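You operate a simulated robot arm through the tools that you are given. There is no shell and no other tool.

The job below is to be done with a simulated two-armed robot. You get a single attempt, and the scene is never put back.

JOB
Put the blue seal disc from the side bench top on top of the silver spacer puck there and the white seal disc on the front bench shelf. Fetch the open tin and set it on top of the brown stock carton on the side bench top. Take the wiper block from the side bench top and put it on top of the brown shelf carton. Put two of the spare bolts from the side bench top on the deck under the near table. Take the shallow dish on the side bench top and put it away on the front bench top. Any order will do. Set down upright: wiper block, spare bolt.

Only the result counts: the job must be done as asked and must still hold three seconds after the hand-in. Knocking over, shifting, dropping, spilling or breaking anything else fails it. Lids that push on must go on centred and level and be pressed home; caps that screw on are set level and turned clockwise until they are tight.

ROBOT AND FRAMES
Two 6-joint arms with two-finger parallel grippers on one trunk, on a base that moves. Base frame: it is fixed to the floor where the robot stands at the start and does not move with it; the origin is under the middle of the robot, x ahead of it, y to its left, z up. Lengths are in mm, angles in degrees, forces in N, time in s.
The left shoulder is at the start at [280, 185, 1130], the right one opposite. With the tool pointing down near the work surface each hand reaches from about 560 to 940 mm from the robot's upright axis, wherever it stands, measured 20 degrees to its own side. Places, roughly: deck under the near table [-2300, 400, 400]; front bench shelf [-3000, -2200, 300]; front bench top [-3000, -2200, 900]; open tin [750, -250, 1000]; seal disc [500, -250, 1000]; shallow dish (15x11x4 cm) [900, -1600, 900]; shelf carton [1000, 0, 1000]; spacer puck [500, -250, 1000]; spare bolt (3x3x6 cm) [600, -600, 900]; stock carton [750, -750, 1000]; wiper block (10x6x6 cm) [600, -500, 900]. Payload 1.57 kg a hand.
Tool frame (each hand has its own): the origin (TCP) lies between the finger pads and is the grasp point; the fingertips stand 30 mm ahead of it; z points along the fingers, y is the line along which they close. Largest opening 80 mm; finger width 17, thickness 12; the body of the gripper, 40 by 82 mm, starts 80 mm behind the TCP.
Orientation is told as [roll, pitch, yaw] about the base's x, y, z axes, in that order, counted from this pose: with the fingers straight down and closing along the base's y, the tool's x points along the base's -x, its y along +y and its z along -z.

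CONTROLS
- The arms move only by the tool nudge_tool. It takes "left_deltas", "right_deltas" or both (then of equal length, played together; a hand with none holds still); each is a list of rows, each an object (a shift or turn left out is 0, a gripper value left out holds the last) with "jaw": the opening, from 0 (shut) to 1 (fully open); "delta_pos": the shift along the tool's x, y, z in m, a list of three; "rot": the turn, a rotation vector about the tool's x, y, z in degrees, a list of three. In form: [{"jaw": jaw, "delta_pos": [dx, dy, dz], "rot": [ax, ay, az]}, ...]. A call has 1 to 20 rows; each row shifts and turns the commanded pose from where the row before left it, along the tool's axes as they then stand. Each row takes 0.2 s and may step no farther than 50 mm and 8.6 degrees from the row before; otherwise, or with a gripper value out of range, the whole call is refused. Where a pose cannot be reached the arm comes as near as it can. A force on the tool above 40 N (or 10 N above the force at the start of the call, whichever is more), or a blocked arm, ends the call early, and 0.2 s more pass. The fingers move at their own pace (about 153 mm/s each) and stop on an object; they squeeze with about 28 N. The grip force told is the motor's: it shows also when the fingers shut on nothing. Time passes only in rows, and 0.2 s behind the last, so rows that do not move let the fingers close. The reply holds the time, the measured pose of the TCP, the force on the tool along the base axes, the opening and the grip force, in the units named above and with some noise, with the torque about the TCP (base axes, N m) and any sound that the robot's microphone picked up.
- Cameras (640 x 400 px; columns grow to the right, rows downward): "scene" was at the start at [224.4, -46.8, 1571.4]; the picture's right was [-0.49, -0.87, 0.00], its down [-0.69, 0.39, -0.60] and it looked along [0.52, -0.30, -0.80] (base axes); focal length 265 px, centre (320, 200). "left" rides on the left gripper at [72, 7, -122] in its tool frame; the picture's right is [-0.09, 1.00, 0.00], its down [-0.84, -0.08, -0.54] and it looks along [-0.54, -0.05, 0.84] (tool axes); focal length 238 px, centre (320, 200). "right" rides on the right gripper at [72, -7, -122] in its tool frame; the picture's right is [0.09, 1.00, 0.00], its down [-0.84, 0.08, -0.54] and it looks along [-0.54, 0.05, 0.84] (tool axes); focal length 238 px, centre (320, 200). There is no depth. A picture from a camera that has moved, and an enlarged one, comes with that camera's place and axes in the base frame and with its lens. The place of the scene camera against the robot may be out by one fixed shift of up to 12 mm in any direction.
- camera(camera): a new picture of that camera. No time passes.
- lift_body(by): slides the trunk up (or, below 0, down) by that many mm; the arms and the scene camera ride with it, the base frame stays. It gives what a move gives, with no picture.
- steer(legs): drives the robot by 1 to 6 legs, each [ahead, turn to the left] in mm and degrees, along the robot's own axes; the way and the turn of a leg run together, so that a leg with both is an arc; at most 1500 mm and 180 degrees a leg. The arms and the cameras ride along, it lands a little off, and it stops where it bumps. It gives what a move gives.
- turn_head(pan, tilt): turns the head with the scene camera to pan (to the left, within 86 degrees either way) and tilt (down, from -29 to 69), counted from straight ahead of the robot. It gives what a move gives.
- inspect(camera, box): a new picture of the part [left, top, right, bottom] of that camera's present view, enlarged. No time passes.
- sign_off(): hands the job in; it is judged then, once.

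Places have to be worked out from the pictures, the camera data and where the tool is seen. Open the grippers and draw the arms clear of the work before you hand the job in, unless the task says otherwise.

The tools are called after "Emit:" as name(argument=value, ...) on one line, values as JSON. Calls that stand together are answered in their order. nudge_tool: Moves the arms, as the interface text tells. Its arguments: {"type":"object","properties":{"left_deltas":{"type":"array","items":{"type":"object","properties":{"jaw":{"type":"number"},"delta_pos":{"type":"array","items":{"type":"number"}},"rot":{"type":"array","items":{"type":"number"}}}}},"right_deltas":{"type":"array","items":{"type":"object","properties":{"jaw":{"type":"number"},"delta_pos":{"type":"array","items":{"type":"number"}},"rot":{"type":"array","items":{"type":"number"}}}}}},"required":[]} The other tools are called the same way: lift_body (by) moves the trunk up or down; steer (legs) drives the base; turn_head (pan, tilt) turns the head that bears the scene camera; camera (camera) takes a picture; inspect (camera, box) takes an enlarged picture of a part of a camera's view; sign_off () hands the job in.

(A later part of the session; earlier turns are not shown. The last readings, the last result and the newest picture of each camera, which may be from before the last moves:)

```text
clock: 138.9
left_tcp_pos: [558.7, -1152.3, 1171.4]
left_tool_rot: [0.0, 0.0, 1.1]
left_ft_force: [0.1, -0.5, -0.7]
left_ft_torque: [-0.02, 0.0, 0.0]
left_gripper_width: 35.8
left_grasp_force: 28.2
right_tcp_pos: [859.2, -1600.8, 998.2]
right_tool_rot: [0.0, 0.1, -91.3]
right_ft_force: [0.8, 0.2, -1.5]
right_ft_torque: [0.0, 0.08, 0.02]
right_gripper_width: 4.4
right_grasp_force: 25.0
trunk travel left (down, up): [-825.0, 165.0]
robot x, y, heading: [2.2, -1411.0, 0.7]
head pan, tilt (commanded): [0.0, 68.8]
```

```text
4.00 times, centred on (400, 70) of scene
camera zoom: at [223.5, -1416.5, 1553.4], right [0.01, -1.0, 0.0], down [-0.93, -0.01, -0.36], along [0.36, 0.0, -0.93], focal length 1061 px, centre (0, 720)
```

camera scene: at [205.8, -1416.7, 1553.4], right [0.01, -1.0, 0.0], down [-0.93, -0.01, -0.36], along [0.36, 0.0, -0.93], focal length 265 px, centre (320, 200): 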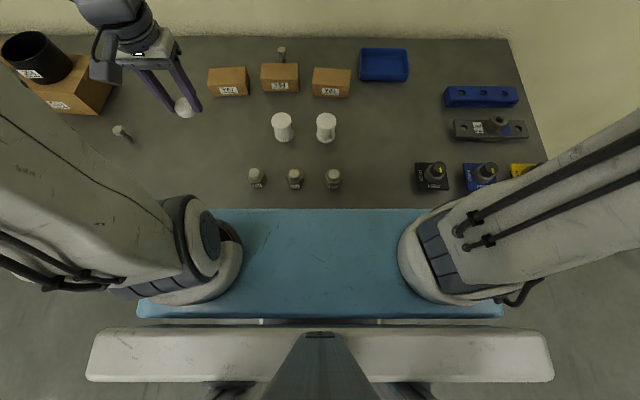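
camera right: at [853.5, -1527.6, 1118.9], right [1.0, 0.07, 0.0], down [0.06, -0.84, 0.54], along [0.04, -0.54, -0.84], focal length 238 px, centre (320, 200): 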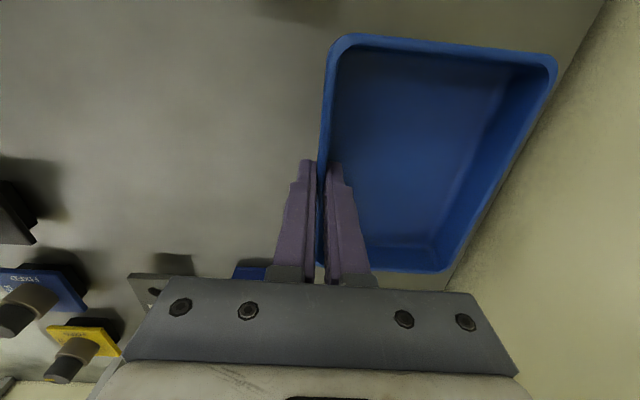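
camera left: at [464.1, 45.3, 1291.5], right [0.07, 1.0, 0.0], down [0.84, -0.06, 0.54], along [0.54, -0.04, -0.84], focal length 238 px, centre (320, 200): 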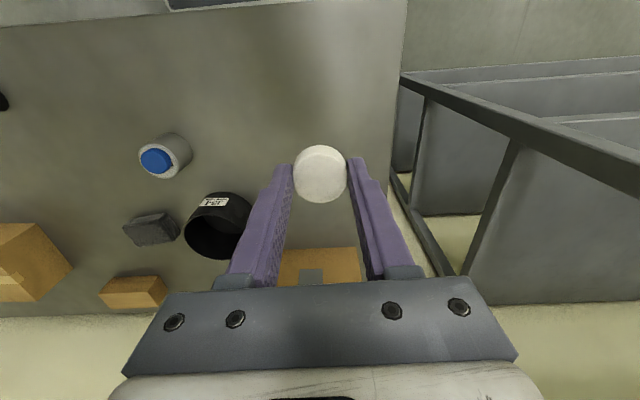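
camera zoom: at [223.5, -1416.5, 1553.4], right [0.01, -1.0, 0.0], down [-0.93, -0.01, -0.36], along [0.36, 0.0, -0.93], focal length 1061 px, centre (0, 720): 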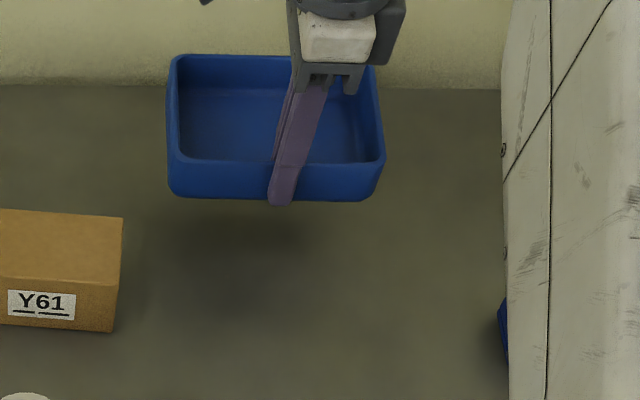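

Level and secure. Lifting to ~1150 and retracting the dish towards the robot.

Emit:
nudge_tool(right_deltas=[{"delta_pos": [0, 0, -0.04], "jaw": 0}, {"delta_pos": [0, 0, -0.04]}, {"delta_pos": [0, 0, -0.04]}, {"delta_pos": [0, -0.02, -0.03]}, {"delta_pos": [0, -0.04, 0]}, {"delta_pos": [0, -0.04, 0]}, {"delta_pos": [0, -0.04, 0]}, {"delta_pos": [0, -0.04, 0]}, {"delta_pos": [0, -0.04, 0]}, {"delta_pos": [0, -0.04, 0]}, {"delta_pos": [0, -0.04, 0]}, {"delta_pos": [0, -0.04, 0]}, {}])

Emit:
camera(camera="scene")

```text
clock: 141.7
left_tcp_pos: [559.3, -1153.3, 1171.4]
left_tool_rot: [-0.1, 0.0, 1.0]
left_ft_force: [-1.1, 0.6, -0.9]
left_ft_torque: [-0.02, -0.04, 0.02]
left_gripper_width: 35.8
left_grasp_force: 27.8
right_tcp_pos: [516.2, -1594.6, 1146.5]
right_tool_rot: [0.0, 0.0, -91.3]
right_ft_force: [-0.3, 0.3, -1.0]
right_ft_torque: [0.0, 0.09, -0.06]
right_gripper_width: 4.6
right_grasp_force: 24.7
trunk travel left (down, up): [-825.0, 165.0]
robot x, y, heading: [5.8, -1410.1, 0.4]
head pan, tilt (commanded): [0.0, 68.8]
```

```text
taken
camera scene: at [223.3, -1416.5, 1553.4], right [0.01, -1.0, 0.0], down [-0.93, -0.01, -0.36], along [0.36, 0.0, -0.93], focal length 265 px, centre (320, 200)
```

scene: 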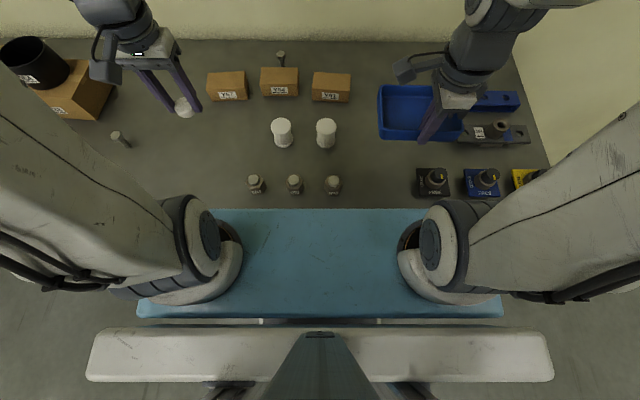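

Both items are held. Backing away from the side bench and turning round towards the front bench.

Emit:
steer(legs=[[-500, 0], [0, -90]])

Emit:
turn_head(pan=-50, tilt=15)

Emit:
camera(camera="scene")

```text
clock: 148.5
left_tcp_pos: [-243.6, -1963.5, 1170.5]
left_tool_rot: [0.1, 0.0, -88.6]
left_ft_force: [0.0, 0.4, -0.9]
left_ft_torque: [0.0, 0.02, -0.04]
left_gripper_width: 36.1
left_grasp_force: 27.7
right_tcp_pos: [-685.4, -1925.2, 1146.7]
right_tool_rot: [0.0, 0.0, 179.1]
right_ft_force: [-0.4, -0.2, -1.1]
right_ft_torque: [0.11, -0.01, -0.01]
right_gripper_width: 4.5
right_grasp_force: 25.6
trunk travel left (down, up): [-825.0, 165.0]
robot x, y, heading: [-501.8, -1416.1, -89.3]
head pan, tilt (commanded): [0.0, 68.8]
```

```text
clock: 149.8
left_tcp_pos: [-243.5, -1964.4, 1169.7]
left_tool_rot: [0.1, 0.0, -88.6]
left_ft_force: [-0.4, -0.2, -0.7]
left_ft_torque: [-0.01, -0.02, -0.01]
left_gripper_width: 36.0
left_grasp_force: 28.2
right_tcp_pos: [-685.0, -1924.9, 1147.1]
right_tool_rot: [-0.1, 0.0, 179.1]
right_ft_force: [-0.3, 0.2, -1.9]
right_ft_torque: [0.06, 0.0, 0.01]
right_gripper_width: 4.6
right_grasp_force: 24.9
trunk travel left (down, up): [-825.0, 165.0]
robot x, y, heading: [-501.6, -1416.8, -89.0]
head pan, tilt (commanded): [-50.0, 15.0]
```

```text
taken
camera scene: at [-570.7, -1645.9, 1629.0], right [-0.66, 0.76, 0.0], down [0.2, 0.17, -0.97], along [-0.73, -0.63, -0.26], focal length 265 px, centre (320, 200)
```

scene: 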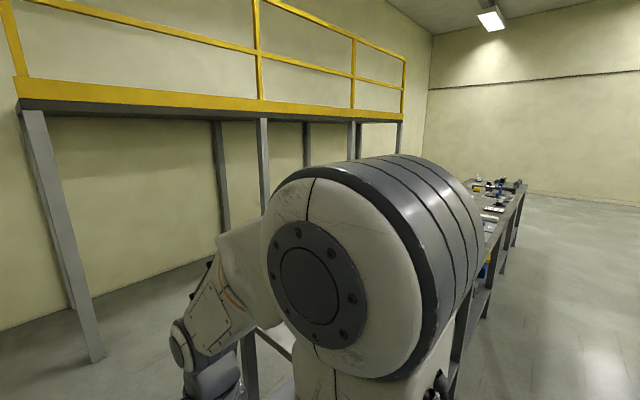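

Turning on to face along the front bench (heading 180°) and driving part-way.

Emit:
steer(legs=[[0, -90], [1300, 0]])

Emit:
turn_head(pan=45, tilt=20)

Emit:
camera(camera="scene")

```text
clock: 160.2
left_tcp_pos: [-2367.9, -1694.3, 1171.1]
left_tool_rot: [0.0, 0.1, -178.6]
left_ft_force: [0.1, -0.5, 0.3]
left_ft_torque: [0.03, 0.01, 0.0]
left_gripper_width: 35.9
left_grasp_force: 28.0
right_tcp_pos: [-2329.1, -1252.9, 1146.2]
right_tool_rot: [0.0, -0.1, 89.0]
right_ft_force: [1.1, -0.3, -1.3]
right_ft_torque: [0.02, -0.08, 0.02]
right_gripper_width: 4.5
right_grasp_force: 24.6
trunk travel left (down, up): [-825.0, 165.0]
robot x, y, heading: [-1819.7, -1438.8, -178.9]
head pan, tilt (commanded): [-50.0, 15.0]
```

```text
clock: 161.9
left_tcp_pos: [-2368.3, -1694.2, 1170.6]
left_tool_rot: [-0.1, 0.0, -178.6]
left_ft_force: [-1.0, -0.5, -0.4]
left_ft_torque: [-0.03, 0.02, -0.03]
left_gripper_width: 35.8
left_grasp_force: 27.9
right_tcp_pos: [-2329.2, -1252.7, 1146.8]
right_tool_rot: [0.1, -0.1, 89.0]
right_ft_force: [0.2, 1.3, -1.9]
right_ft_torque: [0.01, -0.07, -0.04]
right_gripper_width: 4.2
right_grasp_force: 25.1
trunk travel left (down, up): [-825.0, 165.0]
robot x, y, heading: [-1821.6, -1435.3, -179.1]
head pan, tilt (commanded): [45.0, 20.0]
```

```text
taken
camera scene: at [-2044.0, -1515.4, 1620.9], right [-0.72, 0.7, 0.0], down [0.24, 0.25, -0.94], along [-0.65, -0.67, -0.34], focal length 265 px, centre (320, 200)
```

scene: 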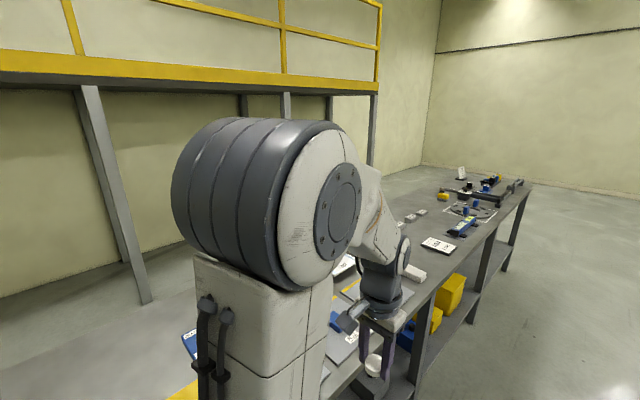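

The bench is cluttered; I'll swing out away from it and face it from a safe distance to choose free spots.

Emit:
steer(legs=[[0, -45], [650, 0], [0, 135]])

Emit:
turn_head(pan=0, tilt=25)

Emit:
camera(camera="scene")

Emit:
turn_head(pan=-30, tilt=25)

Emit:
camera(camera="scene")

```text
clock: 164.6
left_tcp_pos: [-2386.8, -1217.2, 1170.9]
left_tool_rot: [-0.1, 0.0, 135.3]
left_ft_force: [1.3, 0.9, -0.2]
left_ft_torque: [-0.02, 0.03, 0.02]
left_gripper_width: 35.8
left_grasp_force: 28.1
right_tcp_pos: [-2042.9, -936.7, 1146.6]
right_tool_rot: [0.0, 0.0, 43.0]
right_ft_force: [0.7, 0.7, -1.6]
right_ft_torque: [-0.08, -0.05, -0.01]
right_gripper_width: 4.6
right_grasp_force: 25.1
trunk travel left (down, up): [-825.0, 165.0]
robot x, y, heading: [-1806.0, -1412.5, 135.2]
head pan, tilt (commanded): [45.0, 20.0]
stopped in leg 1: the robot was blocked; the commanded pose is now the measured one
```

```text
clock: 165.7
left_tcp_pos: [-2388.0, -1218.0, 1171.1]
left_tool_rot: [0.0, 0.0, 135.4]
left_ft_force: [-0.2, 0.7, -0.9]
left_ft_torque: [-0.01, -0.02, 0.03]
left_gripper_width: 35.8
left_grasp_force: 27.8
right_tcp_pos: [-2043.4, -938.4, 1147.2]
right_tool_rot: [0.1, 0.0, 43.0]
right_ft_force: [0.6, 0.9, -0.9]
right_ft_torque: [-0.05, -0.06, 0.01]
right_gripper_width: 4.5
right_grasp_force: 24.9
trunk travel left (down, up): [-825.0, 165.0]
robot x, y, heading: [-1803.9, -1414.2, 135.0]
head pan, tilt (commanded): [0.0, 25.0]
```

```text
taken
camera scene: at [-1982.6, -1248.3, 1612.8], right [0.7, 0.71, 0.0], down [0.3, -0.3, -0.91], along [-0.64, 0.64, -0.42], focal length 265 px, centre (320, 200)
```

scene: 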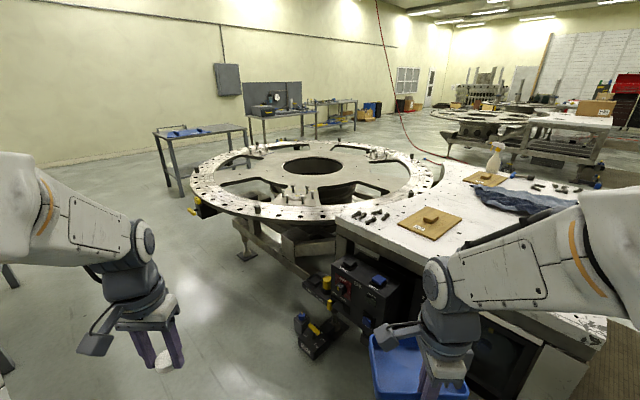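

```text
clock: 166.6
left_tcp_pos: [-2387.3, -1219.1, 1170.1]
left_tool_rot: [0.0, 0.0, 135.4]
left_ft_force: [0.4, -0.9, -0.9]
left_ft_torque: [0.02, 0.02, 0.05]
left_gripper_width: 35.7
left_grasp_force: 28.6
right_tcp_pos: [-2042.8, -938.4, 1147.5]
right_tool_rot: [0.0, 0.1, 42.9]
right_ft_force: [0.5, -0.9, -1.2]
right_ft_torque: [-0.06, -0.08, 0.0]
right_gripper_width: 4.3
right_grasp_force: 25.6
trunk travel left (down, up): [-825.0, 165.0]
robot x, y, heading: [-1805.2, -1416.0, 134.9]
head pan, tilt (commanded): [-30.0, 25.0]
```

```text
taken
camera scene: at [-1941.4, -1224.3, 1612.8], right [0.96, 0.26, 0.0], down [0.11, -0.41, -0.91], along [-0.24, 0.87, -0.42], focal length 265 px, centre (320, 200)
```

scene: 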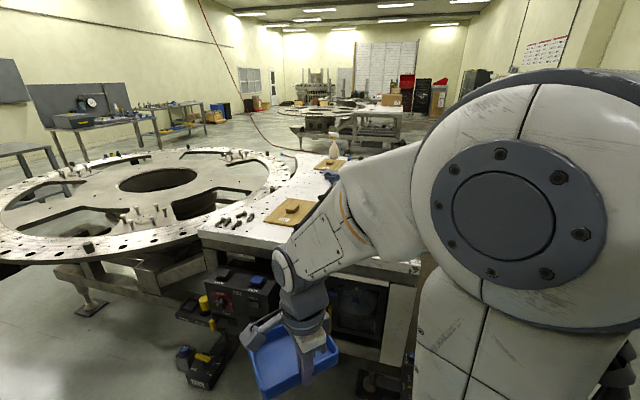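

The rear of the base evidently touched the front bench while turning. I'm at (-1806,-1414) heading 135°; I'll drive forward away from the bench before turning to face it.

Emit:
steer(legs=[[350, 0]])

Emit:
steer(legs=[[0, 135]])

Emit:
turn_head(pan=0, tilt=25)

Emit:
camera(camera="scene")

```text
clock: 168.9
left_tcp_pos: [-2645.6, -978.4, 1170.9]
left_tool_rot: [0.0, 0.0, 136.4]
left_ft_force: [-0.2, -0.1, 0.3]
left_ft_torque: [0.01, -0.01, -0.02]
left_gripper_width: 35.8
left_grasp_force: 28.1
right_tcp_pos: [-2308.1, -692.4, 1148.1]
right_tool_rot: [0.0, 0.0, 44.1]
right_ft_force: [0.0, -0.2, -2.0]
right_ft_torque: [-0.06, -0.04, -0.01]
right_gripper_width: 4.7
right_grasp_force: 25.7
trunk travel left (down, up): [-825.0, 165.0]
robot x, y, heading: [-2059.1, -1164.4, 135.9]
head pan, tilt (commanded): [-30.0, 25.0]
```

```text
clock: 175.2
left_tcp_pos: [-1718.0, -1678.8, 1169.7]
left_tool_rot: [0.0, 0.1, -82.0]
left_ft_force: [0.1, 0.1, -0.1]
left_ft_torque: [-0.01, -0.04, 0.01]
left_gripper_width: 36.3
left_grasp_force: 28.1
right_tcp_pos: [-2160.8, -1690.2, 1147.0]
right_tool_rot: [0.0, 0.0, -174.6]
right_ft_force: [-0.5, 0.3, -1.9]
right_ft_torque: [0.06, -0.02, -0.03]
right_gripper_width: 4.3
right_grasp_force: 24.9
trunk travel left (down, up): [-825.0, 165.0]
robot x, y, heading: [-2061.0, -1164.1, -82.4]
head pan, tilt (commanded): [-30.0, 25.0]
```

```text
clock: 176.1
left_tcp_pos: [-1717.3, -1677.6, 1169.8]
left_tool_rot: [-0.1, 0.0, -82.1]
left_ft_force: [-0.3, -0.3, -0.3]
left_ft_torque: [0.0, 0.01, 0.02]
left_gripper_width: 36.2
left_grasp_force: 28.4
right_tcp_pos: [-2161.1, -1690.8, 1146.7]
right_tool_rot: [0.0, 0.0, -174.6]
right_ft_force: [0.0, 0.1, -2.2]
right_ft_torque: [0.06, 0.01, -0.02]
right_gripper_width: 4.5
right_grasp_force: 24.9
trunk travel left (down, up): [-825.0, 165.0]
robot x, y, heading: [-2057.8, -1163.5, -82.4]
head pan, tilt (commanded): [0.0, 25.0]
```

```text
taken
camera scene: at [-2026.9, -1425.7, 1612.8], right [-0.99, -0.13, 0.0], down [-0.06, 0.42, -0.91], along [0.12, -0.9, -0.42], focal length 265 px, centre (320, 200)
```

scene: 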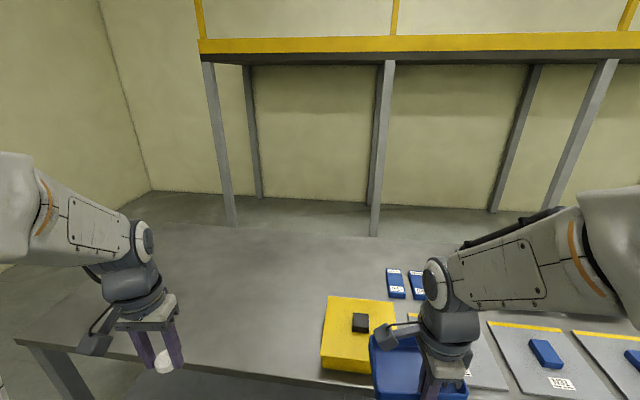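

There is a large empty area on the left part of the front bench top (x ≈ -1100…-1900). I'll shift over in front of it: turn to face +x, drive ~540 mm, then face the bench again.

Emit:
steer(legs=[[0, 80]])

```text
clock: 179.9
left_tcp_pos: [-1490.3, -927.8, 1170.9]
left_tool_rot: [0.0, 0.0, -3.3]
left_ft_force: [0.0, 0.0, -0.3]
left_ft_torque: [0.02, 0.03, -0.01]
left_gripper_width: 36.2
left_grasp_force: 27.3
right_tcp_pos: [-1565.4, -1366.1, 1146.3]
right_tool_rot: [0.0, 0.0, -95.7]
right_ft_force: [-0.1, -0.5, -2.0]
right_ft_torque: [0.06, 0.08, 0.0]
right_gripper_width: 4.7
right_grasp_force: 24.4
trunk travel left (down, up): [-825.0, 165.0]
robot x, y, heading: [-2056.9, -1165.0, -3.4]
head pan, tilt (commanded): [0.0, 25.0]
```

Driving 540 mm along +x, then turning right to face the bench.

Emit:
steer(legs=[[540, 3], [0, -88]])

Emit:
turn_head(pan=0, tilt=40)

Emit:
camera(camera="scene")

Emit:
camera(camera="right")

Emit:
camera(camera="left")

```text
clock: 186.7
left_tcp_pos: [-1219.2, -1724.6, 1171.1]
left_tool_rot: [0.1, 0.0, -87.3]
left_ft_force: [-0.2, 0.4, -0.1]
left_ft_torque: [0.0, 0.02, -0.05]
left_gripper_width: 36.0
left_grasp_force: 28.1
right_tcp_pos: [-1662.3, -1697.5, 1147.3]
right_tool_rot: [0.0, 0.0, -179.7]
right_ft_force: [-0.1, -0.6, -1.0]
right_ft_torque: [0.07, -0.03, -0.02]
right_gripper_width: 4.6
right_grasp_force: 24.9
trunk travel left (down, up): [-825.0, 165.0]
robot x, y, heading: [-1514.6, -1184.6, -87.5]
head pan, tilt (commanded): [0.0, 25.0]
```

```text
clock: 187.5
left_tcp_pos: [-1220.6, -1724.7, 1171.1]
left_tool_rot: [0.1, 0.0, -87.3]
left_ft_force: [0.8, -1.2, -0.2]
left_ft_torque: [0.01, 0.02, -0.01]
left_gripper_width: 36.1
left_grasp_force: 28.3
right_tcp_pos: [-1663.0, -1698.2, 1147.1]
right_tool_rot: [0.0, -0.1, -179.6]
right_ft_force: [0.0, 0.1, -2.3]
right_ft_torque: [0.1, 0.01, 0.01]
right_gripper_width: 4.4
right_grasp_force: 24.7
trunk travel left (down, up): [-825.0, 165.0]
robot x, y, heading: [-1517.1, -1181.1, -87.5]
head pan, tilt (commanded): [0.0, 40.0]
```

```text
taken
camera scene: at [-1504.6, -1438.9, 1589.5], right [-1.0, -0.04, 0.0], down [-0.03, 0.64, -0.77], along [0.03, -0.77, -0.64], focal length 265 px, centre (320, 200)
```

scene: 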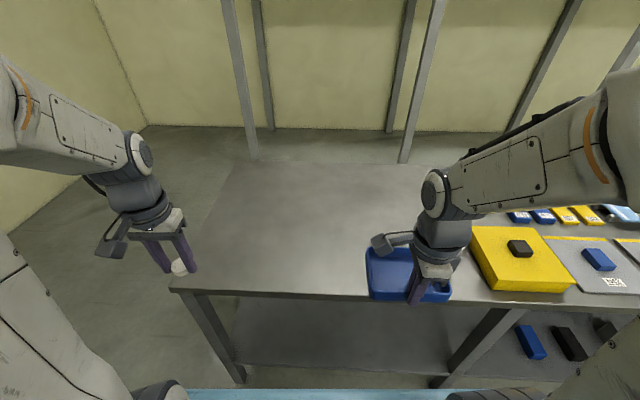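

```text
taken
camera right: at [-1591.5, -1688.8, 1267.8], right [0.1, -1.0, 0.0], down [-0.84, -0.08, 0.54], along [-0.54, -0.05, -0.84], focal length 238 px, centre (320, 200)
```

right: 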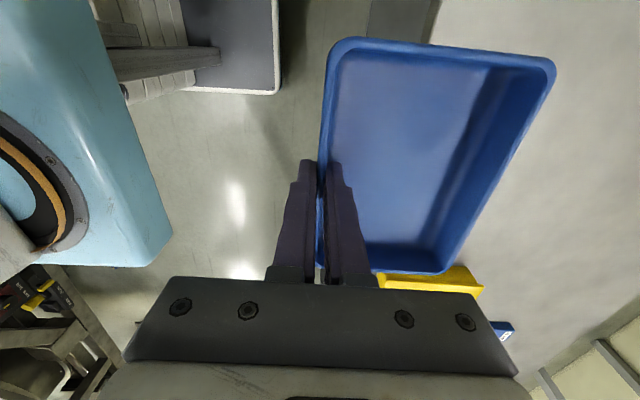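

```text
taken
camera left: at [-1217.2, -1653.2, 1291.5], right [1.0, -0.04, 0.0], down [-0.04, -0.84, 0.54], along [-0.02, -0.54, -0.84], focal length 238 px, centre (320, 200)
```

left: 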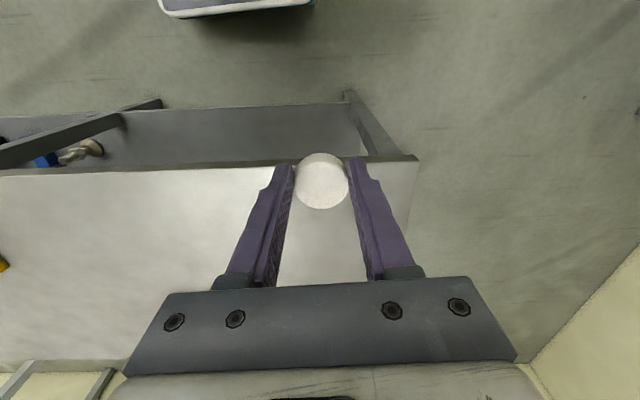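

The bench's free end section is right ahead: front edge y≈-1827, end at x≈-1050, and the shelf section below it is empty. Driving 200 mm forward with a heading correction.

Emit:
steer(legs=[[205, -2.5]])

Emit:
camera(camera="scene")

Emit:
camera(camera="right")

```text
clock: 189.1
left_tcp_pos: [-1237.1, -1945.6, 1171.6]
left_tool_rot: [0.0, 0.0, -89.8]
left_ft_force: [0.9, 0.2, 0.1]
left_ft_torque: [-0.01, -0.02, 0.03]
left_gripper_width: 36.1
left_grasp_force: 28.4
right_tcp_pos: [-1679.0, -1899.6, 1146.4]
right_tool_rot: [0.0, -0.1, 177.9]
right_ft_force: [-0.8, 0.8, -1.6]
right_ft_torque: [0.06, 0.03, -0.02]
right_gripper_width: 4.6
right_grasp_force: 25.0
trunk travel left (down, up): [-825.0, 165.0]
robot x, y, heading: [-1511.2, -1392.8, -89.8]
head pan, tilt (commanded): [0.0, 40.0]
```

```text
taken
camera scene: at [-1509.9, -1648.2, 1589.5], right [-1.0, 0.0, 0.0], down [0.0, 0.64, -0.77], along [0.0, -0.77, -0.64], focal length 265 px, centre (320, 200)
```

scene: 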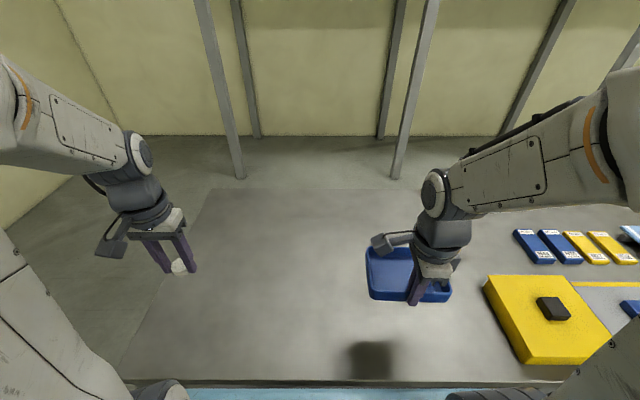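

```text
taken
camera right: at [-1607.8, -1894.4, 1268.0], right [0.05, -1.0, 0.0], down [-0.84, -0.05, 0.54], along [-0.54, -0.03, -0.84], focal length 238 px, centre (320, 200)
```

right: 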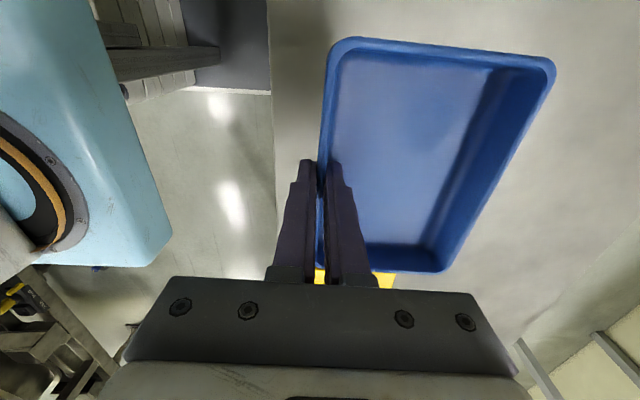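

Clear space below. Moving the dish 100 mm further over the bench and lowering to ~975.

Emit:
nudge_tool(right_deltas=[{"delta_pos": [0, 0.035, 0], "jaw": 0}, {"delta_pos": [0, 0.035, 0]}, {"delta_pos": [0, 0.03, 0]}, {"delta_pos": [0, 0, 0.04]}, {"delta_pos": [0, 0, 0.04]}, {"delta_pos": [0, 0, 0.04]}, {"delta_pos": [0, 0, 0.04]}, {"delta_pos": [0, 0, 0.01]}, {}])

Emit:
inspect(camera="scene", box=[300, 200, 500, 390])

Emit:
camera(camera="right")

```text
clock: 191.1
left_tcp_pos: [-1237.3, -1947.0, 1171.2]
left_tool_rot: [0.0, 0.0, -89.6]
left_ft_force: [1.1, -0.5, 0.2]
left_ft_torque: [0.0, -0.03, -0.02]
left_gripper_width: 35.9
left_grasp_force: 28.0
right_tcp_pos: [-1685.8, -2001.2, 977.4]
right_tool_rot: [0.0, 0.0, 177.9]
right_ft_force: [-0.7, 0.1, -2.0]
right_ft_torque: [0.08, -0.01, 0.01]
right_gripper_width: 4.7
right_grasp_force: 25.7
trunk travel left (down, up): [-825.0, 165.0]
robot x, y, heading: [-1509.6, -1392.1, -89.9]
head pan, tilt (commanded): [0.0, 40.0]
```

```text
2.11 times, centred on (400, 295) of scene
camera zoom: at [-1509.9, -1648.7, 1589.5], right [-1.0, 0.0, 0.0], down [0.0, 0.64, -0.77], along [0.0, -0.77, -0.64], focal length 558 px, centre (152, 0)
```

zoom: 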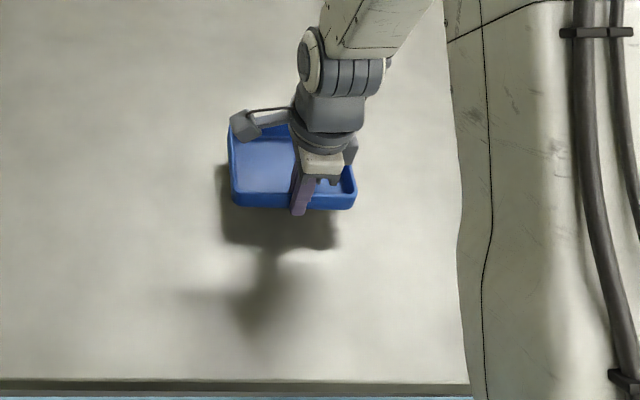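

```text
taken
camera right: at [-1613.1, -1995.7, 1098.7], right [0.05, -1.0, 0.0], down [-0.84, -0.05, 0.54], along [-0.54, -0.03, -0.84], focal length 238 px, centre (320, 200)
```

right: 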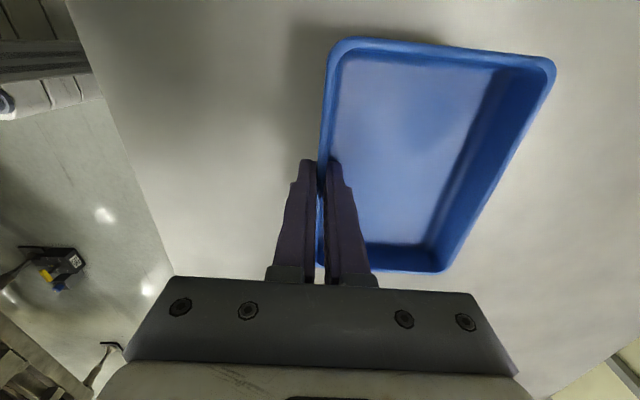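

Clear bench below. Lowering 20 mm and then in small steps until contact.

Emit:
nudge_tool(right_deltas=[{"delta_pos": [0, 0, 0.015], "jaw": 0}, {"delta_pos": [0, 0, 0.01]}, {"delta_pos": [0, 0, 0.005]}, {}])

Emit:
inspect(camera="scene", box=[360, 240, 440, 300])

```text
clock: 192.1
left_tcp_pos: [-1237.2, -1945.2, 1171.8]
left_tool_rot: [-0.1, 0.0, -89.7]
left_ft_force: [0.3, 0.4, -1.1]
left_ft_torque: [0.01, -0.01, -0.01]
left_gripper_width: 36.0
left_grasp_force: 27.9
right_tcp_pos: [-1684.5, -2001.7, 946.4]
right_tool_rot: [-0.1, 0.0, 177.9]
right_ft_force: [0.6, 0.0, -1.1]
right_ft_torque: [0.08, -0.03, -0.02]
right_gripper_width: 4.9
right_grasp_force: 24.8
trunk travel left (down, up): [-825.0, 165.0]
robot x, y, heading: [-1508.4, -1394.2, -90.2]
head pan, tilt (commanded): [0.0, 40.0]
```

```text
6.67 times, centred on (400, 270) of scene
camera zoom: at [-1509.9, -1648.7, 1589.5], right [-1.0, 0.0, 0.0], down [0.0, 0.64, -0.77], along [0.0, -0.77, -0.64], focal length 1768 px, centre (-213, -267)
```

zoom: 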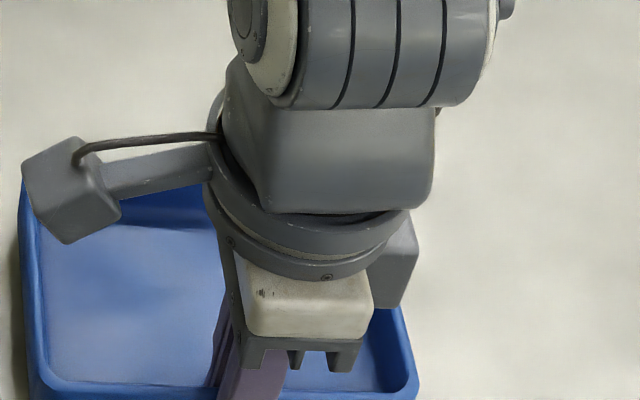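

Emit:
nudge_tool(right_deltas=[{"delta_pos": [0, 0, 0.003], "jaw": 0}, {"delta_pos": [0, 0, 0.002]}, {"delta_pos": [0, 0, 0.001]}, {}])

Emit:
inspect(camera="scene", box=[340, 240, 460, 320])

```text
clock: 193.1
left_tcp_pos: [-1238.2, -1946.0, 1170.5]
left_tool_rot: [0.0, 0.0, -89.7]
left_ft_force: [0.3, 0.7, -0.9]
left_ft_torque: [0.03, 0.0, 0.0]
left_gripper_width: 35.9
left_grasp_force: 27.8
right_tcp_pos: [-1683.8, -1999.5, 940.2]
right_tool_rot: [0.1, -0.1, 177.9]
right_ft_force: [0.3, 0.2, -2.1]
right_ft_torque: [0.07, 0.01, -0.01]
right_gripper_width: 4.6
right_grasp_force: 24.9
trunk travel left (down, up): [-825.0, 165.0]
robot x, y, heading: [-1510.5, -1391.4, -90.1]
head pan, tilt (commanded): [0.0, 40.0]
```

```text
5.00 times, centred on (400, 280) of scene
camera zoom: at [-1509.9, -1648.6, 1589.5], right [-1.0, 0.0, 0.0], down [0.0, 0.64, -0.77], along [0.0, -0.77, -0.64], focal length 1326 px, centre (-80, -200)
```

zoom: 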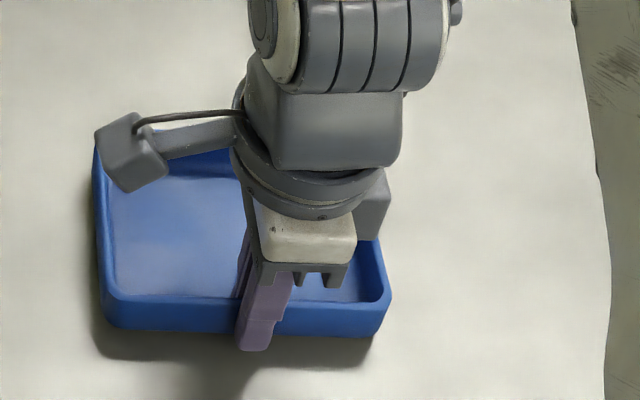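

Still slightly above the bench by the shadow. Continuing down.

Emit:
nudge_tool(right_deltas=[{"delta_pos": [0, 0, 0.002], "jaw": 0}, {"delta_pos": [0, 0, 0.002]}, {}])

```text
clock: 193.9
left_tcp_pos: [-1236.8, -1944.9, 1170.8]
left_tool_rot: [-0.1, 0.0, -89.6]
left_ft_force: [0.2, -0.1, -0.7]
left_ft_torque: [0.0, 0.04, 0.04]
left_gripper_width: 36.0
left_grasp_force: 28.0
right_tcp_pos: [-1682.2, -2002.4, 937.5]
right_tool_rot: [-0.1, -0.1, 177.9]
right_ft_force: [1.6, 1.8, 13.3]
right_ft_torque: [0.05, -0.43, 0.04]
right_gripper_width: 4.3
right_grasp_force: 25.3
trunk travel left (down, up): [-825.0, 165.0]
robot x, y, heading: [-1511.5, -1388.7, -90.0]
head pan, tilt (commanded): [0.0, 40.0]
```

Contact with the bench (15 N). Releasing gradually and rising.

Emit:
nudge_tool(right_deltas=[{"delta_pos": [0, 0, -0.001], "jaw": 0.1}, {"jaw": 0.25}, {"jaw": 0.45}, {"jaw": 0.55}, {}, {"delta_pos": [0, 0, -0.03]}, {"delta_pos": [0, 0, -0.04]}, {"delta_pos": [0, 0, -0.045]}, {"delta_pos": [0, 0, -0.045]}, {"delta_pos": [0, 0, -0.045]}, {}])

Emit:
camera(camera="right")

Emit:
camera(camera="scene")

```text
clock: 196.3
left_tcp_pos: [-1237.8, -1945.4, 1171.2]
left_tool_rot: [0.0, 0.0, -89.7]
left_ft_force: [-0.5, -0.4, -1.0]
left_ft_torque: [-0.04, 0.0, -0.04]
left_gripper_width: 35.7
left_grasp_force: 27.7
right_tcp_pos: [-1686.8, -1997.6, 1142.5]
right_tool_rot: [-0.1, 0.0, 177.8]
right_ft_force: [-0.2, -0.7, 0.8]
right_ft_torque: [0.0, 0.02, 0.02]
right_gripper_width: 44.1
right_grasp_force: 0.1
trunk travel left (down, up): [-825.0, 165.0]
robot x, y, heading: [-1508.7, -1392.4, -89.8]
head pan, tilt (commanded): [0.0, 40.0]
```

```text
taken
camera right: at [-1614.0, -1991.2, 1264.3], right [0.05, -1.0, 0.0], down [-0.84, -0.05, 0.54], along [-0.54, -0.03, -0.84], focal length 238 px, centre (320, 200)
```

right: 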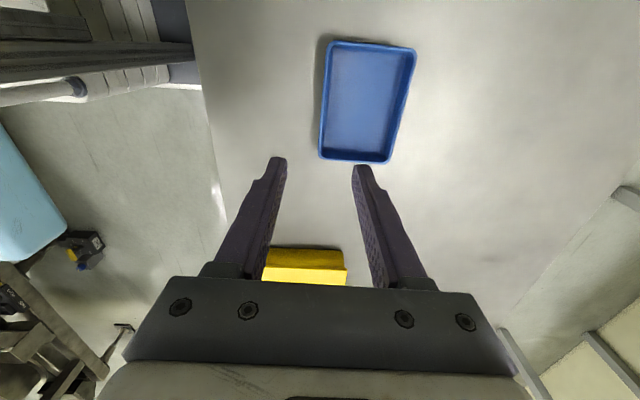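

```text
taken
camera scene: at [-1509.9, -1648.3, 1589.5], right [-1.0, 0.0, 0.0], down [0.0, 0.64, -0.77], along [0.0, -0.77, -0.64], focal length 265 px, centre (320, 200)
```

scene: 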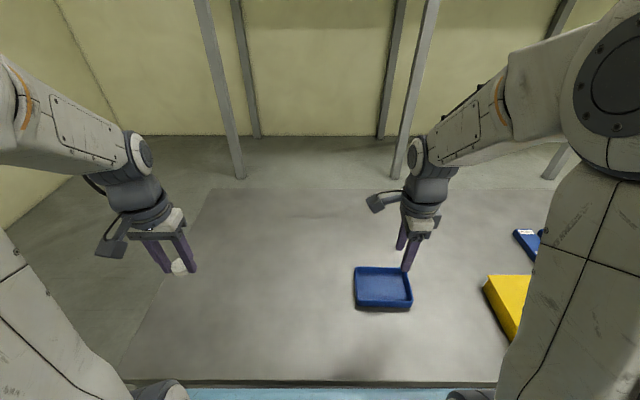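

The dish stands on the front bench top. Retracting the right hand and turning it back.

Emit:
nudge_tool(right_deltas=[{"delta_pos": [0, -0.04, 0]}, {"delta_pos": [0, -0.04, 0]}, {"delta_pos": [0, -0.04, 0]}, {"delta_pos": [-0.03, -0.03, 0]}, {"delta_pos": [-0.03, -0.03, 0]}, {"rot": [0, 0, -8.4]}, {"rot": [0, 0, -8.4]}, {"rot": [0, 0, -8.4]}, {"rot": [0, 0, -8.4]}, {"rot": [0, 0, -8.4]}, {"rot": [0, 0, -8.4]}, {"rot": [0, 0, -8.4]}, {"rot": [0, 0, -8.4]}, {"rot": [0, 0, -8.4]}, {"rot": [0, 0, -8.4]}, {"rot": [0, 0, -8.4]}, {}])

Emit:
steer(legs=[[-330, 0]])

Emit:
camera(camera="left")

```text
clock: 199.9
left_tcp_pos: [-1237.4, -1945.8, 1170.5]
left_tool_rot: [0.0, 0.0, -89.7]
left_ft_force: [-0.6, 0.1, -0.7]
left_ft_torque: [-0.02, 0.0, 0.01]
left_gripper_width: 35.9
left_grasp_force: 28.2
right_tcp_pos: [-1743.1, -1852.6, 1170.9]
right_tool_rot: [0.0, 0.1, -89.7]
right_ft_force: [0.3, 0.2, -0.1]
right_ft_torque: [0.01, 0.02, -0.02]
right_gripper_width: 44.1
right_grasp_force: 0.2
right hand out of reach, approached as far as the arm can: row 4, 5, 11
trunk travel left (down, up): [-825.0, 165.0]
robot x, y, heading: [-1510.2, -1392.8, -89.7]
head pan, tilt (commanded): [0.0, 40.0]
```

```text
clock: 202.1
left_tcp_pos: [-1241.0, -1613.4, 1170.9]
left_tool_rot: [0.0, 0.0, -90.0]
left_ft_force: [0.0, -0.5, 0.1]
left_ft_torque: [0.01, 0.04, 0.02]
left_gripper_width: 36.0
left_grasp_force: 28.6
right_tcp_pos: [-1745.3, -1516.7, 1171.3]
right_tool_rot: [0.0, 0.1, -90.1]
right_ft_force: [0.0, -0.3, -0.2]
right_ft_torque: [0.02, -0.01, 0.01]
right_gripper_width: 43.9
right_grasp_force: 0.0
trunk travel left (down, up): [-825.0, 165.0]
robot x, y, heading: [-1510.0, -1057.5, -90.2]
head pan, tilt (commanded): [0.0, 40.0]
```

```text
taken
camera left: at [-1234.8, -1542.3, 1291.4], right [1.0, -0.09, 0.0], down [-0.08, -0.84, 0.54], along [-0.05, -0.54, -0.84], focal length 238 px, centre (320, 200)
```

left: 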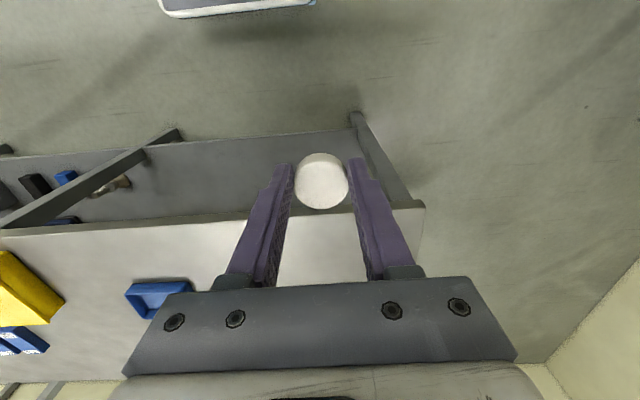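

The dish is done. Next the white disc to the shelf: I'll move 100 mm nearer and lower the trunk by 550 mm (hands stay outside the bench edge at y≈-1827).

Emit:
steer(legs=[[95, 0]])

Emit:
lift_body(by=-300)

Emit:
camera(camera="left")

Emit:
turn_head(pan=15, tilt=25)

Emit:
camera(camera="scene")

```text
clock: 203.3
left_tcp_pos: [-1238.3, -1707.8, 1170.5]
left_tool_rot: [-0.1, -0.1, -89.7]
left_ft_force: [0.3, -0.5, -0.1]
left_ft_torque: [0.01, 0.01, -0.01]
left_gripper_width: 36.2
left_grasp_force: 27.8
right_tcp_pos: [-1742.5, -1614.5, 1171.3]
right_tool_rot: [-0.1, 0.1, -89.7]
right_ft_force: [0.5, -0.1, -0.4]
right_ft_torque: [0.02, -0.02, 0.0]
right_gripper_width: 43.7
right_grasp_force: 0.1
trunk travel left (down, up): [-825.0, 165.0]
robot x, y, heading: [-1506.2, -1156.9, -89.7]
head pan, tilt (commanded): [0.0, 40.0]
```

```text
clock: 206.3
left_tcp_pos: [-1237.7, -1708.7, 870.6]
left_tool_rot: [0.0, 0.0, -89.7]
left_ft_force: [0.8, 0.8, 0.4]
left_ft_torque: [0.0, -0.02, 0.01]
left_gripper_width: 35.7
left_grasp_force: 27.8
right_tcp_pos: [-1743.0, -1612.9, 871.0]
right_tool_rot: [-0.1, 0.0, -89.7]
right_ft_force: [-0.9, -0.4, 0.4]
right_ft_torque: [0.0, 0.0, -0.03]
right_gripper_width: 43.7
right_grasp_force: 0.0
trunk travel left (down, up): [-525.0, 465.0]
robot x, y, heading: [-1511.2, -1154.6, -89.9]
head pan, tilt (commanded): [0.0, 40.0]
```

```text
taken
camera left: at [-1232.0, -1636.7, 991.5], right [1.0, -0.09, 0.0], down [-0.07, -0.84, 0.54], along [-0.05, -0.54, -0.84], focal length 238 px, centre (320, 200)
```

left: 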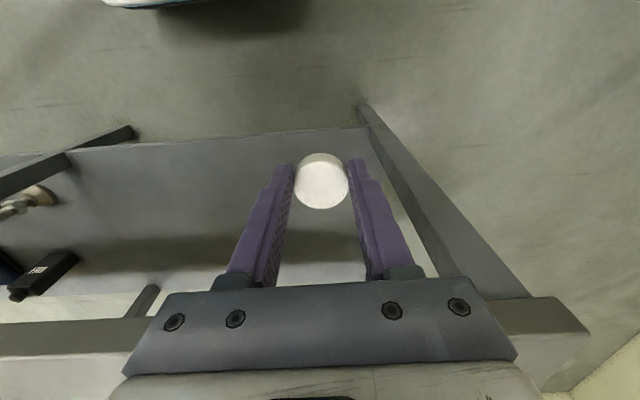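

```text
clock: 207.0
left_tcp_pos: [-1237.6, -1707.8, 871.5]
left_tool_rot: [-0.1, 0.1, -89.8]
left_ft_force: [0.6, -0.3, -0.6]
left_ft_torque: [0.03, 0.04, -0.02]
left_gripper_width: 36.1
left_grasp_force: 28.1
right_tcp_pos: [-1742.7, -1612.9, 871.3]
right_tool_rot: [0.0, 0.1, -89.7]
right_ft_force: [-0.2, -0.9, -0.8]
right_ft_torque: [0.0, -0.01, -0.01]
right_gripper_width: 44.0
right_grasp_force: 0.1
trunk travel left (down, up): [-525.0, 465.0]
robot x, y, heading: [-1506.5, -1157.6, -90.0]
head pan, tilt (commanded): [15.0, 25.0]
```

```text
taken
camera scene: at [-1486.0, -1414.5, 1312.7], right [-0.97, -0.26, 0.0], down [-0.11, 0.41, -0.91], along [0.24, -0.87, -0.42], focal length 265 px, centre (320, 200)
```

scene: 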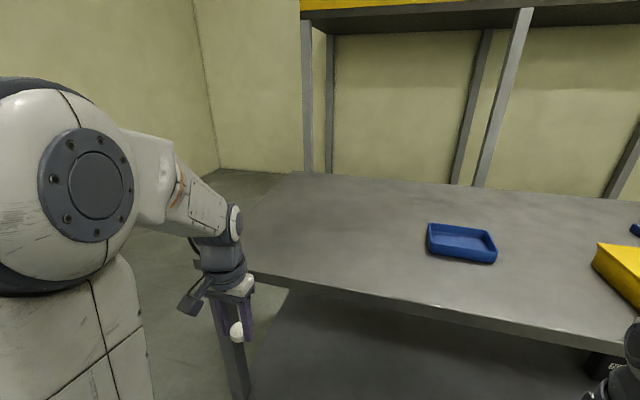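

The shelf is empty here (y -1846…-2506, z≈300). Lowering the trunk another 250 mm, still outside the bench.

Emit:
lift_body(by=-250)

Emit:
nudge_tool(left_deltas=[{"delta_pos": [0, 0, 0.04], "jaw": 0.2}, {"delta_pos": [0, 0, 0.04]}, {"delta_pos": [0, 0, 0.04]}, {"delta_pos": [0, 0, 0.04]}, {}])

Emit:
camera(camera="left")

Emit:
camera(camera="scene")

```text
clock: 209.6
left_tcp_pos: [-1237.6, -1707.7, 621.1]
left_tool_rot: [0.0, 0.0, -89.7]
left_ft_force: [-0.5, 0.3, -0.1]
left_ft_torque: [0.03, -0.02, -0.02]
left_gripper_width: 35.8
left_grasp_force: 27.9
right_tcp_pos: [-1742.1, -1614.8, 621.1]
right_tool_rot: [0.0, 0.1, -89.8]
right_ft_force: [0.8, -0.5, 0.5]
right_ft_torque: [0.0, -0.02, -0.03]
right_gripper_width: 44.1
right_grasp_force: 0.1
trunk travel left (down, up): [-275.0, 715.0]
robot x, y, heading: [-1509.8, -1151.9, -89.9]
head pan, tilt (commanded): [15.0, 25.0]
```

```text
clock: 210.8
left_tcp_pos: [-1235.4, -1706.8, 458.0]
left_tool_rot: [-0.1, 0.0, -89.7]
left_ft_force: [0.1, 0.2, -0.2]
left_ft_torque: [0.03, -0.03, -0.03]
left_gripper_width: 35.9
left_grasp_force: 27.9
right_tcp_pos: [-1743.3, -1614.0, 620.0]
right_tool_rot: [0.1, 0.1, -89.7]
right_ft_force: [0.0, -0.9, 0.1]
right_ft_torque: [-0.01, 0.01, -0.03]
right_gripper_width: 43.7
right_grasp_force: 0.1
trunk travel left (down, up): [-275.0, 715.0]
robot x, y, heading: [-1512.4, -1155.3, -89.5]
head pan, tilt (commanded): [15.0, 25.0]
```

```text
taken
camera left: at [-1229.7, -1635.6, 578.9], right [1.0, -0.09, 0.0], down [-0.07, -0.84, 0.54], along [-0.05, -0.54, -0.84], focal length 238 px, centre (320, 200)
```

left: 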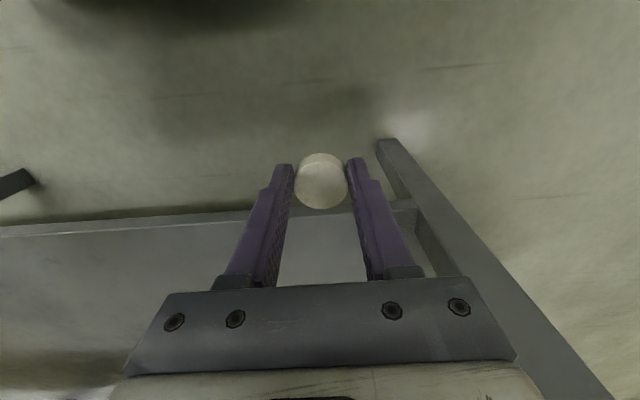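

```text
taken
camera scene: at [-1485.9, -1414.4, 1062.8], right [-0.97, -0.26, 0.0], down [-0.11, 0.41, -0.91], along [0.24, -0.87, -0.42], focal length 265 px, centre (320, 200)
```

scene: 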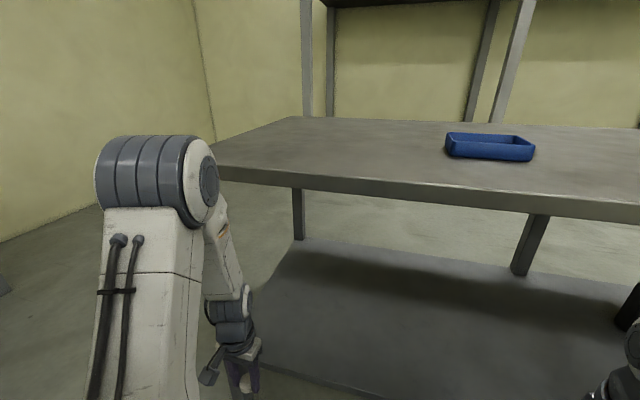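

Hand is at z≈458, outside the bench, at a safe height over the shelf. Moving forward 240 mm under the bench top.

Emit:
nudge_tool(left_deltas=[{"delta_pos": [-0.04, 0, 0], "jaw": 0.2}, {"delta_pos": [-0.04, 0, 0]}, {"delta_pos": [-0.04, 0, 0]}, {}])

Emit:
camera(camera="scene")

Emit:
camera(camera="left")

```text
clock: 211.8
left_tcp_pos: [-1239.3, -1829.5, 459.0]
left_tool_rot: [0.0, 0.2, -89.8]
left_ft_force: [0.6, 0.0, 0.7]
left_ft_torque: [0.02, 0.0, -0.01]
left_gripper_width: 35.5
left_grasp_force: 27.9
right_tcp_pos: [-1742.5, -1613.3, 621.4]
right_tool_rot: [0.1, 0.2, -89.8]
right_ft_force: [0.5, 0.3, -0.5]
right_ft_torque: [0.0, -0.03, -0.02]
right_gripper_width: 44.2
right_grasp_force: 0.0
trunk travel left (down, up): [-275.0, 715.0]
robot x, y, heading: [-1508.2, -1153.7, -89.7]
head pan, tilt (commanded): [15.0, 25.0]
```

```text
taken
camera scene: at [-1485.9, -1414.4, 1062.8], right [-0.97, -0.26, 0.0], down [-0.11, 0.41, -0.91], along [0.24, -0.87, -0.42], focal length 265 px, centre (320, 200)
```

scene: 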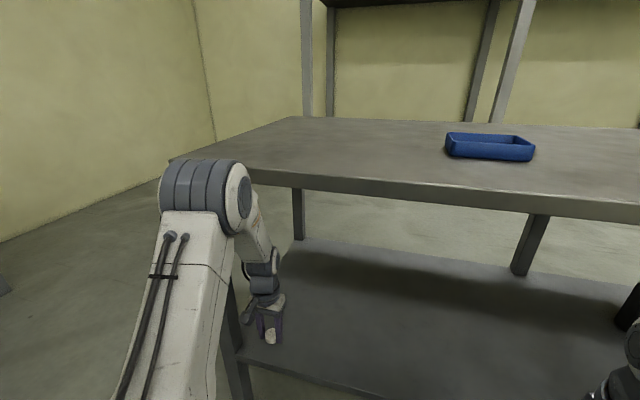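

```text
taken
camera left: at [-1232.6, -1757.9, 580.4], right [1.0, -0.09, 0.0], down [-0.07, -0.84, 0.54], along [-0.05, -0.54, -0.84], focal length 238 px, centre (320, 200)
```

left: 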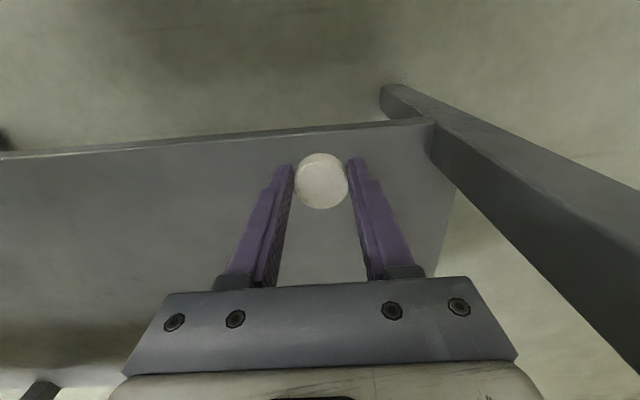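

The elbow is high but clear of the bench edge. I'll lower the hand first (to z≈400) so the forearm passes well below the bench top, then go on to y≈-1925.

Emit:
nudge_tool(left_deltas=[{"delta_pos": [0, 0, 0.03], "jaw": 0.2}, {"delta_pos": [0, 0, 0.03]}, {"delta_pos": [-0.032, 0, 0]}, {"delta_pos": [-0.032, 0, 0]}, {"delta_pos": [-0.032, 0, 0]}, {}])

Emit:
camera(camera="scene")

Emit:
camera(camera="left")

```text
clock: 213.2
left_tcp_pos: [-1235.3, -1925.6, 402.3]
left_tool_rot: [0.0, 0.1, -89.7]
left_ft_force: [0.2, -0.6, 0.4]
left_ft_torque: [-0.02, 0.01, 0.0]
left_gripper_width: 36.0
left_grasp_force: 28.4
right_tcp_pos: [-1742.8, -1614.3, 620.4]
right_tool_rot: [0.0, 0.2, -89.8]
right_ft_force: [0.5, 0.1, 0.4]
right_ft_torque: [-0.02, 0.01, 0.02]
right_gripper_width: 44.2
right_grasp_force: 0.0
trunk travel left (down, up): [-275.0, 715.0]
robot x, y, heading: [-1509.2, -1158.0, -90.0]
head pan, tilt (commanded): [15.0, 25.0]
```

```text
taken
camera scene: at [-1485.9, -1414.4, 1062.8], right [-0.97, -0.26, 0.0], down [-0.11, 0.41, -0.91], along [0.24, -0.87, -0.42], focal length 265 px, centre (320, 200)
```

scene: 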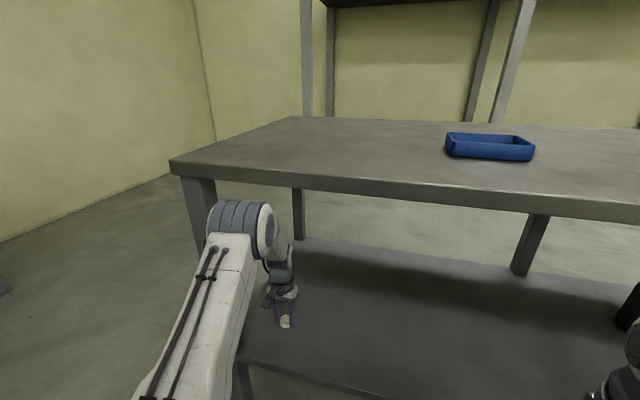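

```text
taken
camera left: at [-1229.1, -1855.1, 522.6], right [1.0, -0.09, 0.0], down [-0.07, -0.84, 0.54], along [-0.05, -0.54, -0.84], focal length 238 px, centre (320, 200)
```

left: 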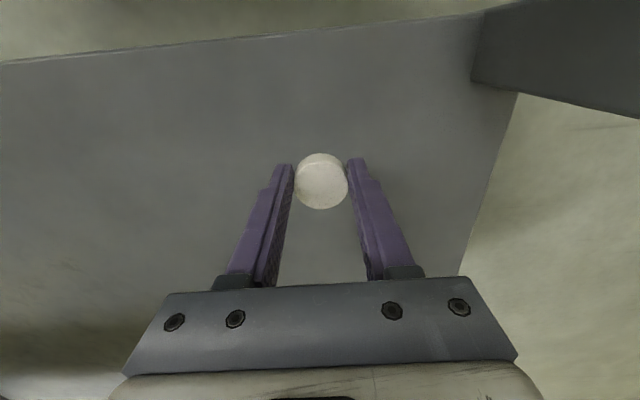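

Disc is 80 mm inside the shelf's front edge, free space all around. Lowering towards the shelf.

Emit:
nudge_tool(left_deltas=[{"delta_pos": [0, 0, 0.03], "jaw": 0.2}, {"delta_pos": [0, 0, 0.02]}, {}])

Emit:
inspect(camera="left", box=[220, 100, 440, 240])

```text
clock: 214.0
left_tcp_pos: [-1235.4, -1927.0, 351.1]
left_tool_rot: [0.1, 0.0, -89.6]
left_ft_force: [0.2, 0.2, 0.2]
left_ft_torque: [0.04, -0.04, 0.03]
left_gripper_width: 35.9
left_grasp_force: 28.1
right_tcp_pos: [-1742.6, -1614.2, 621.6]
right_tool_rot: [-0.1, 0.1, -89.6]
right_ft_force: [-0.4, -0.4, 0.6]
right_ft_torque: [0.05, 0.0, -0.03]
right_gripper_width: 44.1
right_grasp_force: 0.0
trunk travel left (down, up): [-275.0, 715.0]
robot x, y, heading: [-1510.9, -1152.6, -89.8]
head pan, tilt (commanded): [15.0, 25.0]
```

```text
2.86 times, centred on (330, 170) of left
camera zoom: at [-1229.1, -1855.3, 471.8], right [1.0, -0.09, 0.0], down [-0.07, -0.84, 0.54], along [-0.05, -0.54, -0.84], focal length 681 px, centre (291, 286)
```

zoom: 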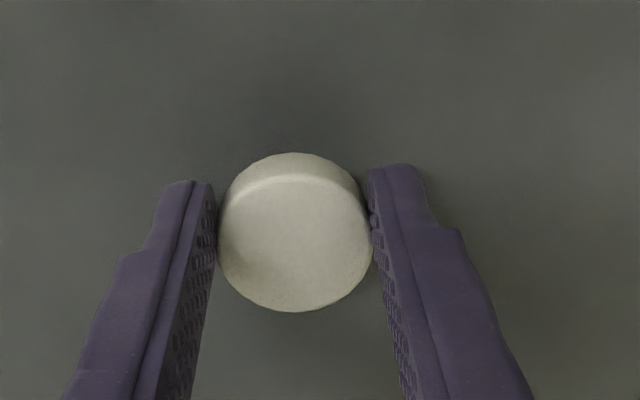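

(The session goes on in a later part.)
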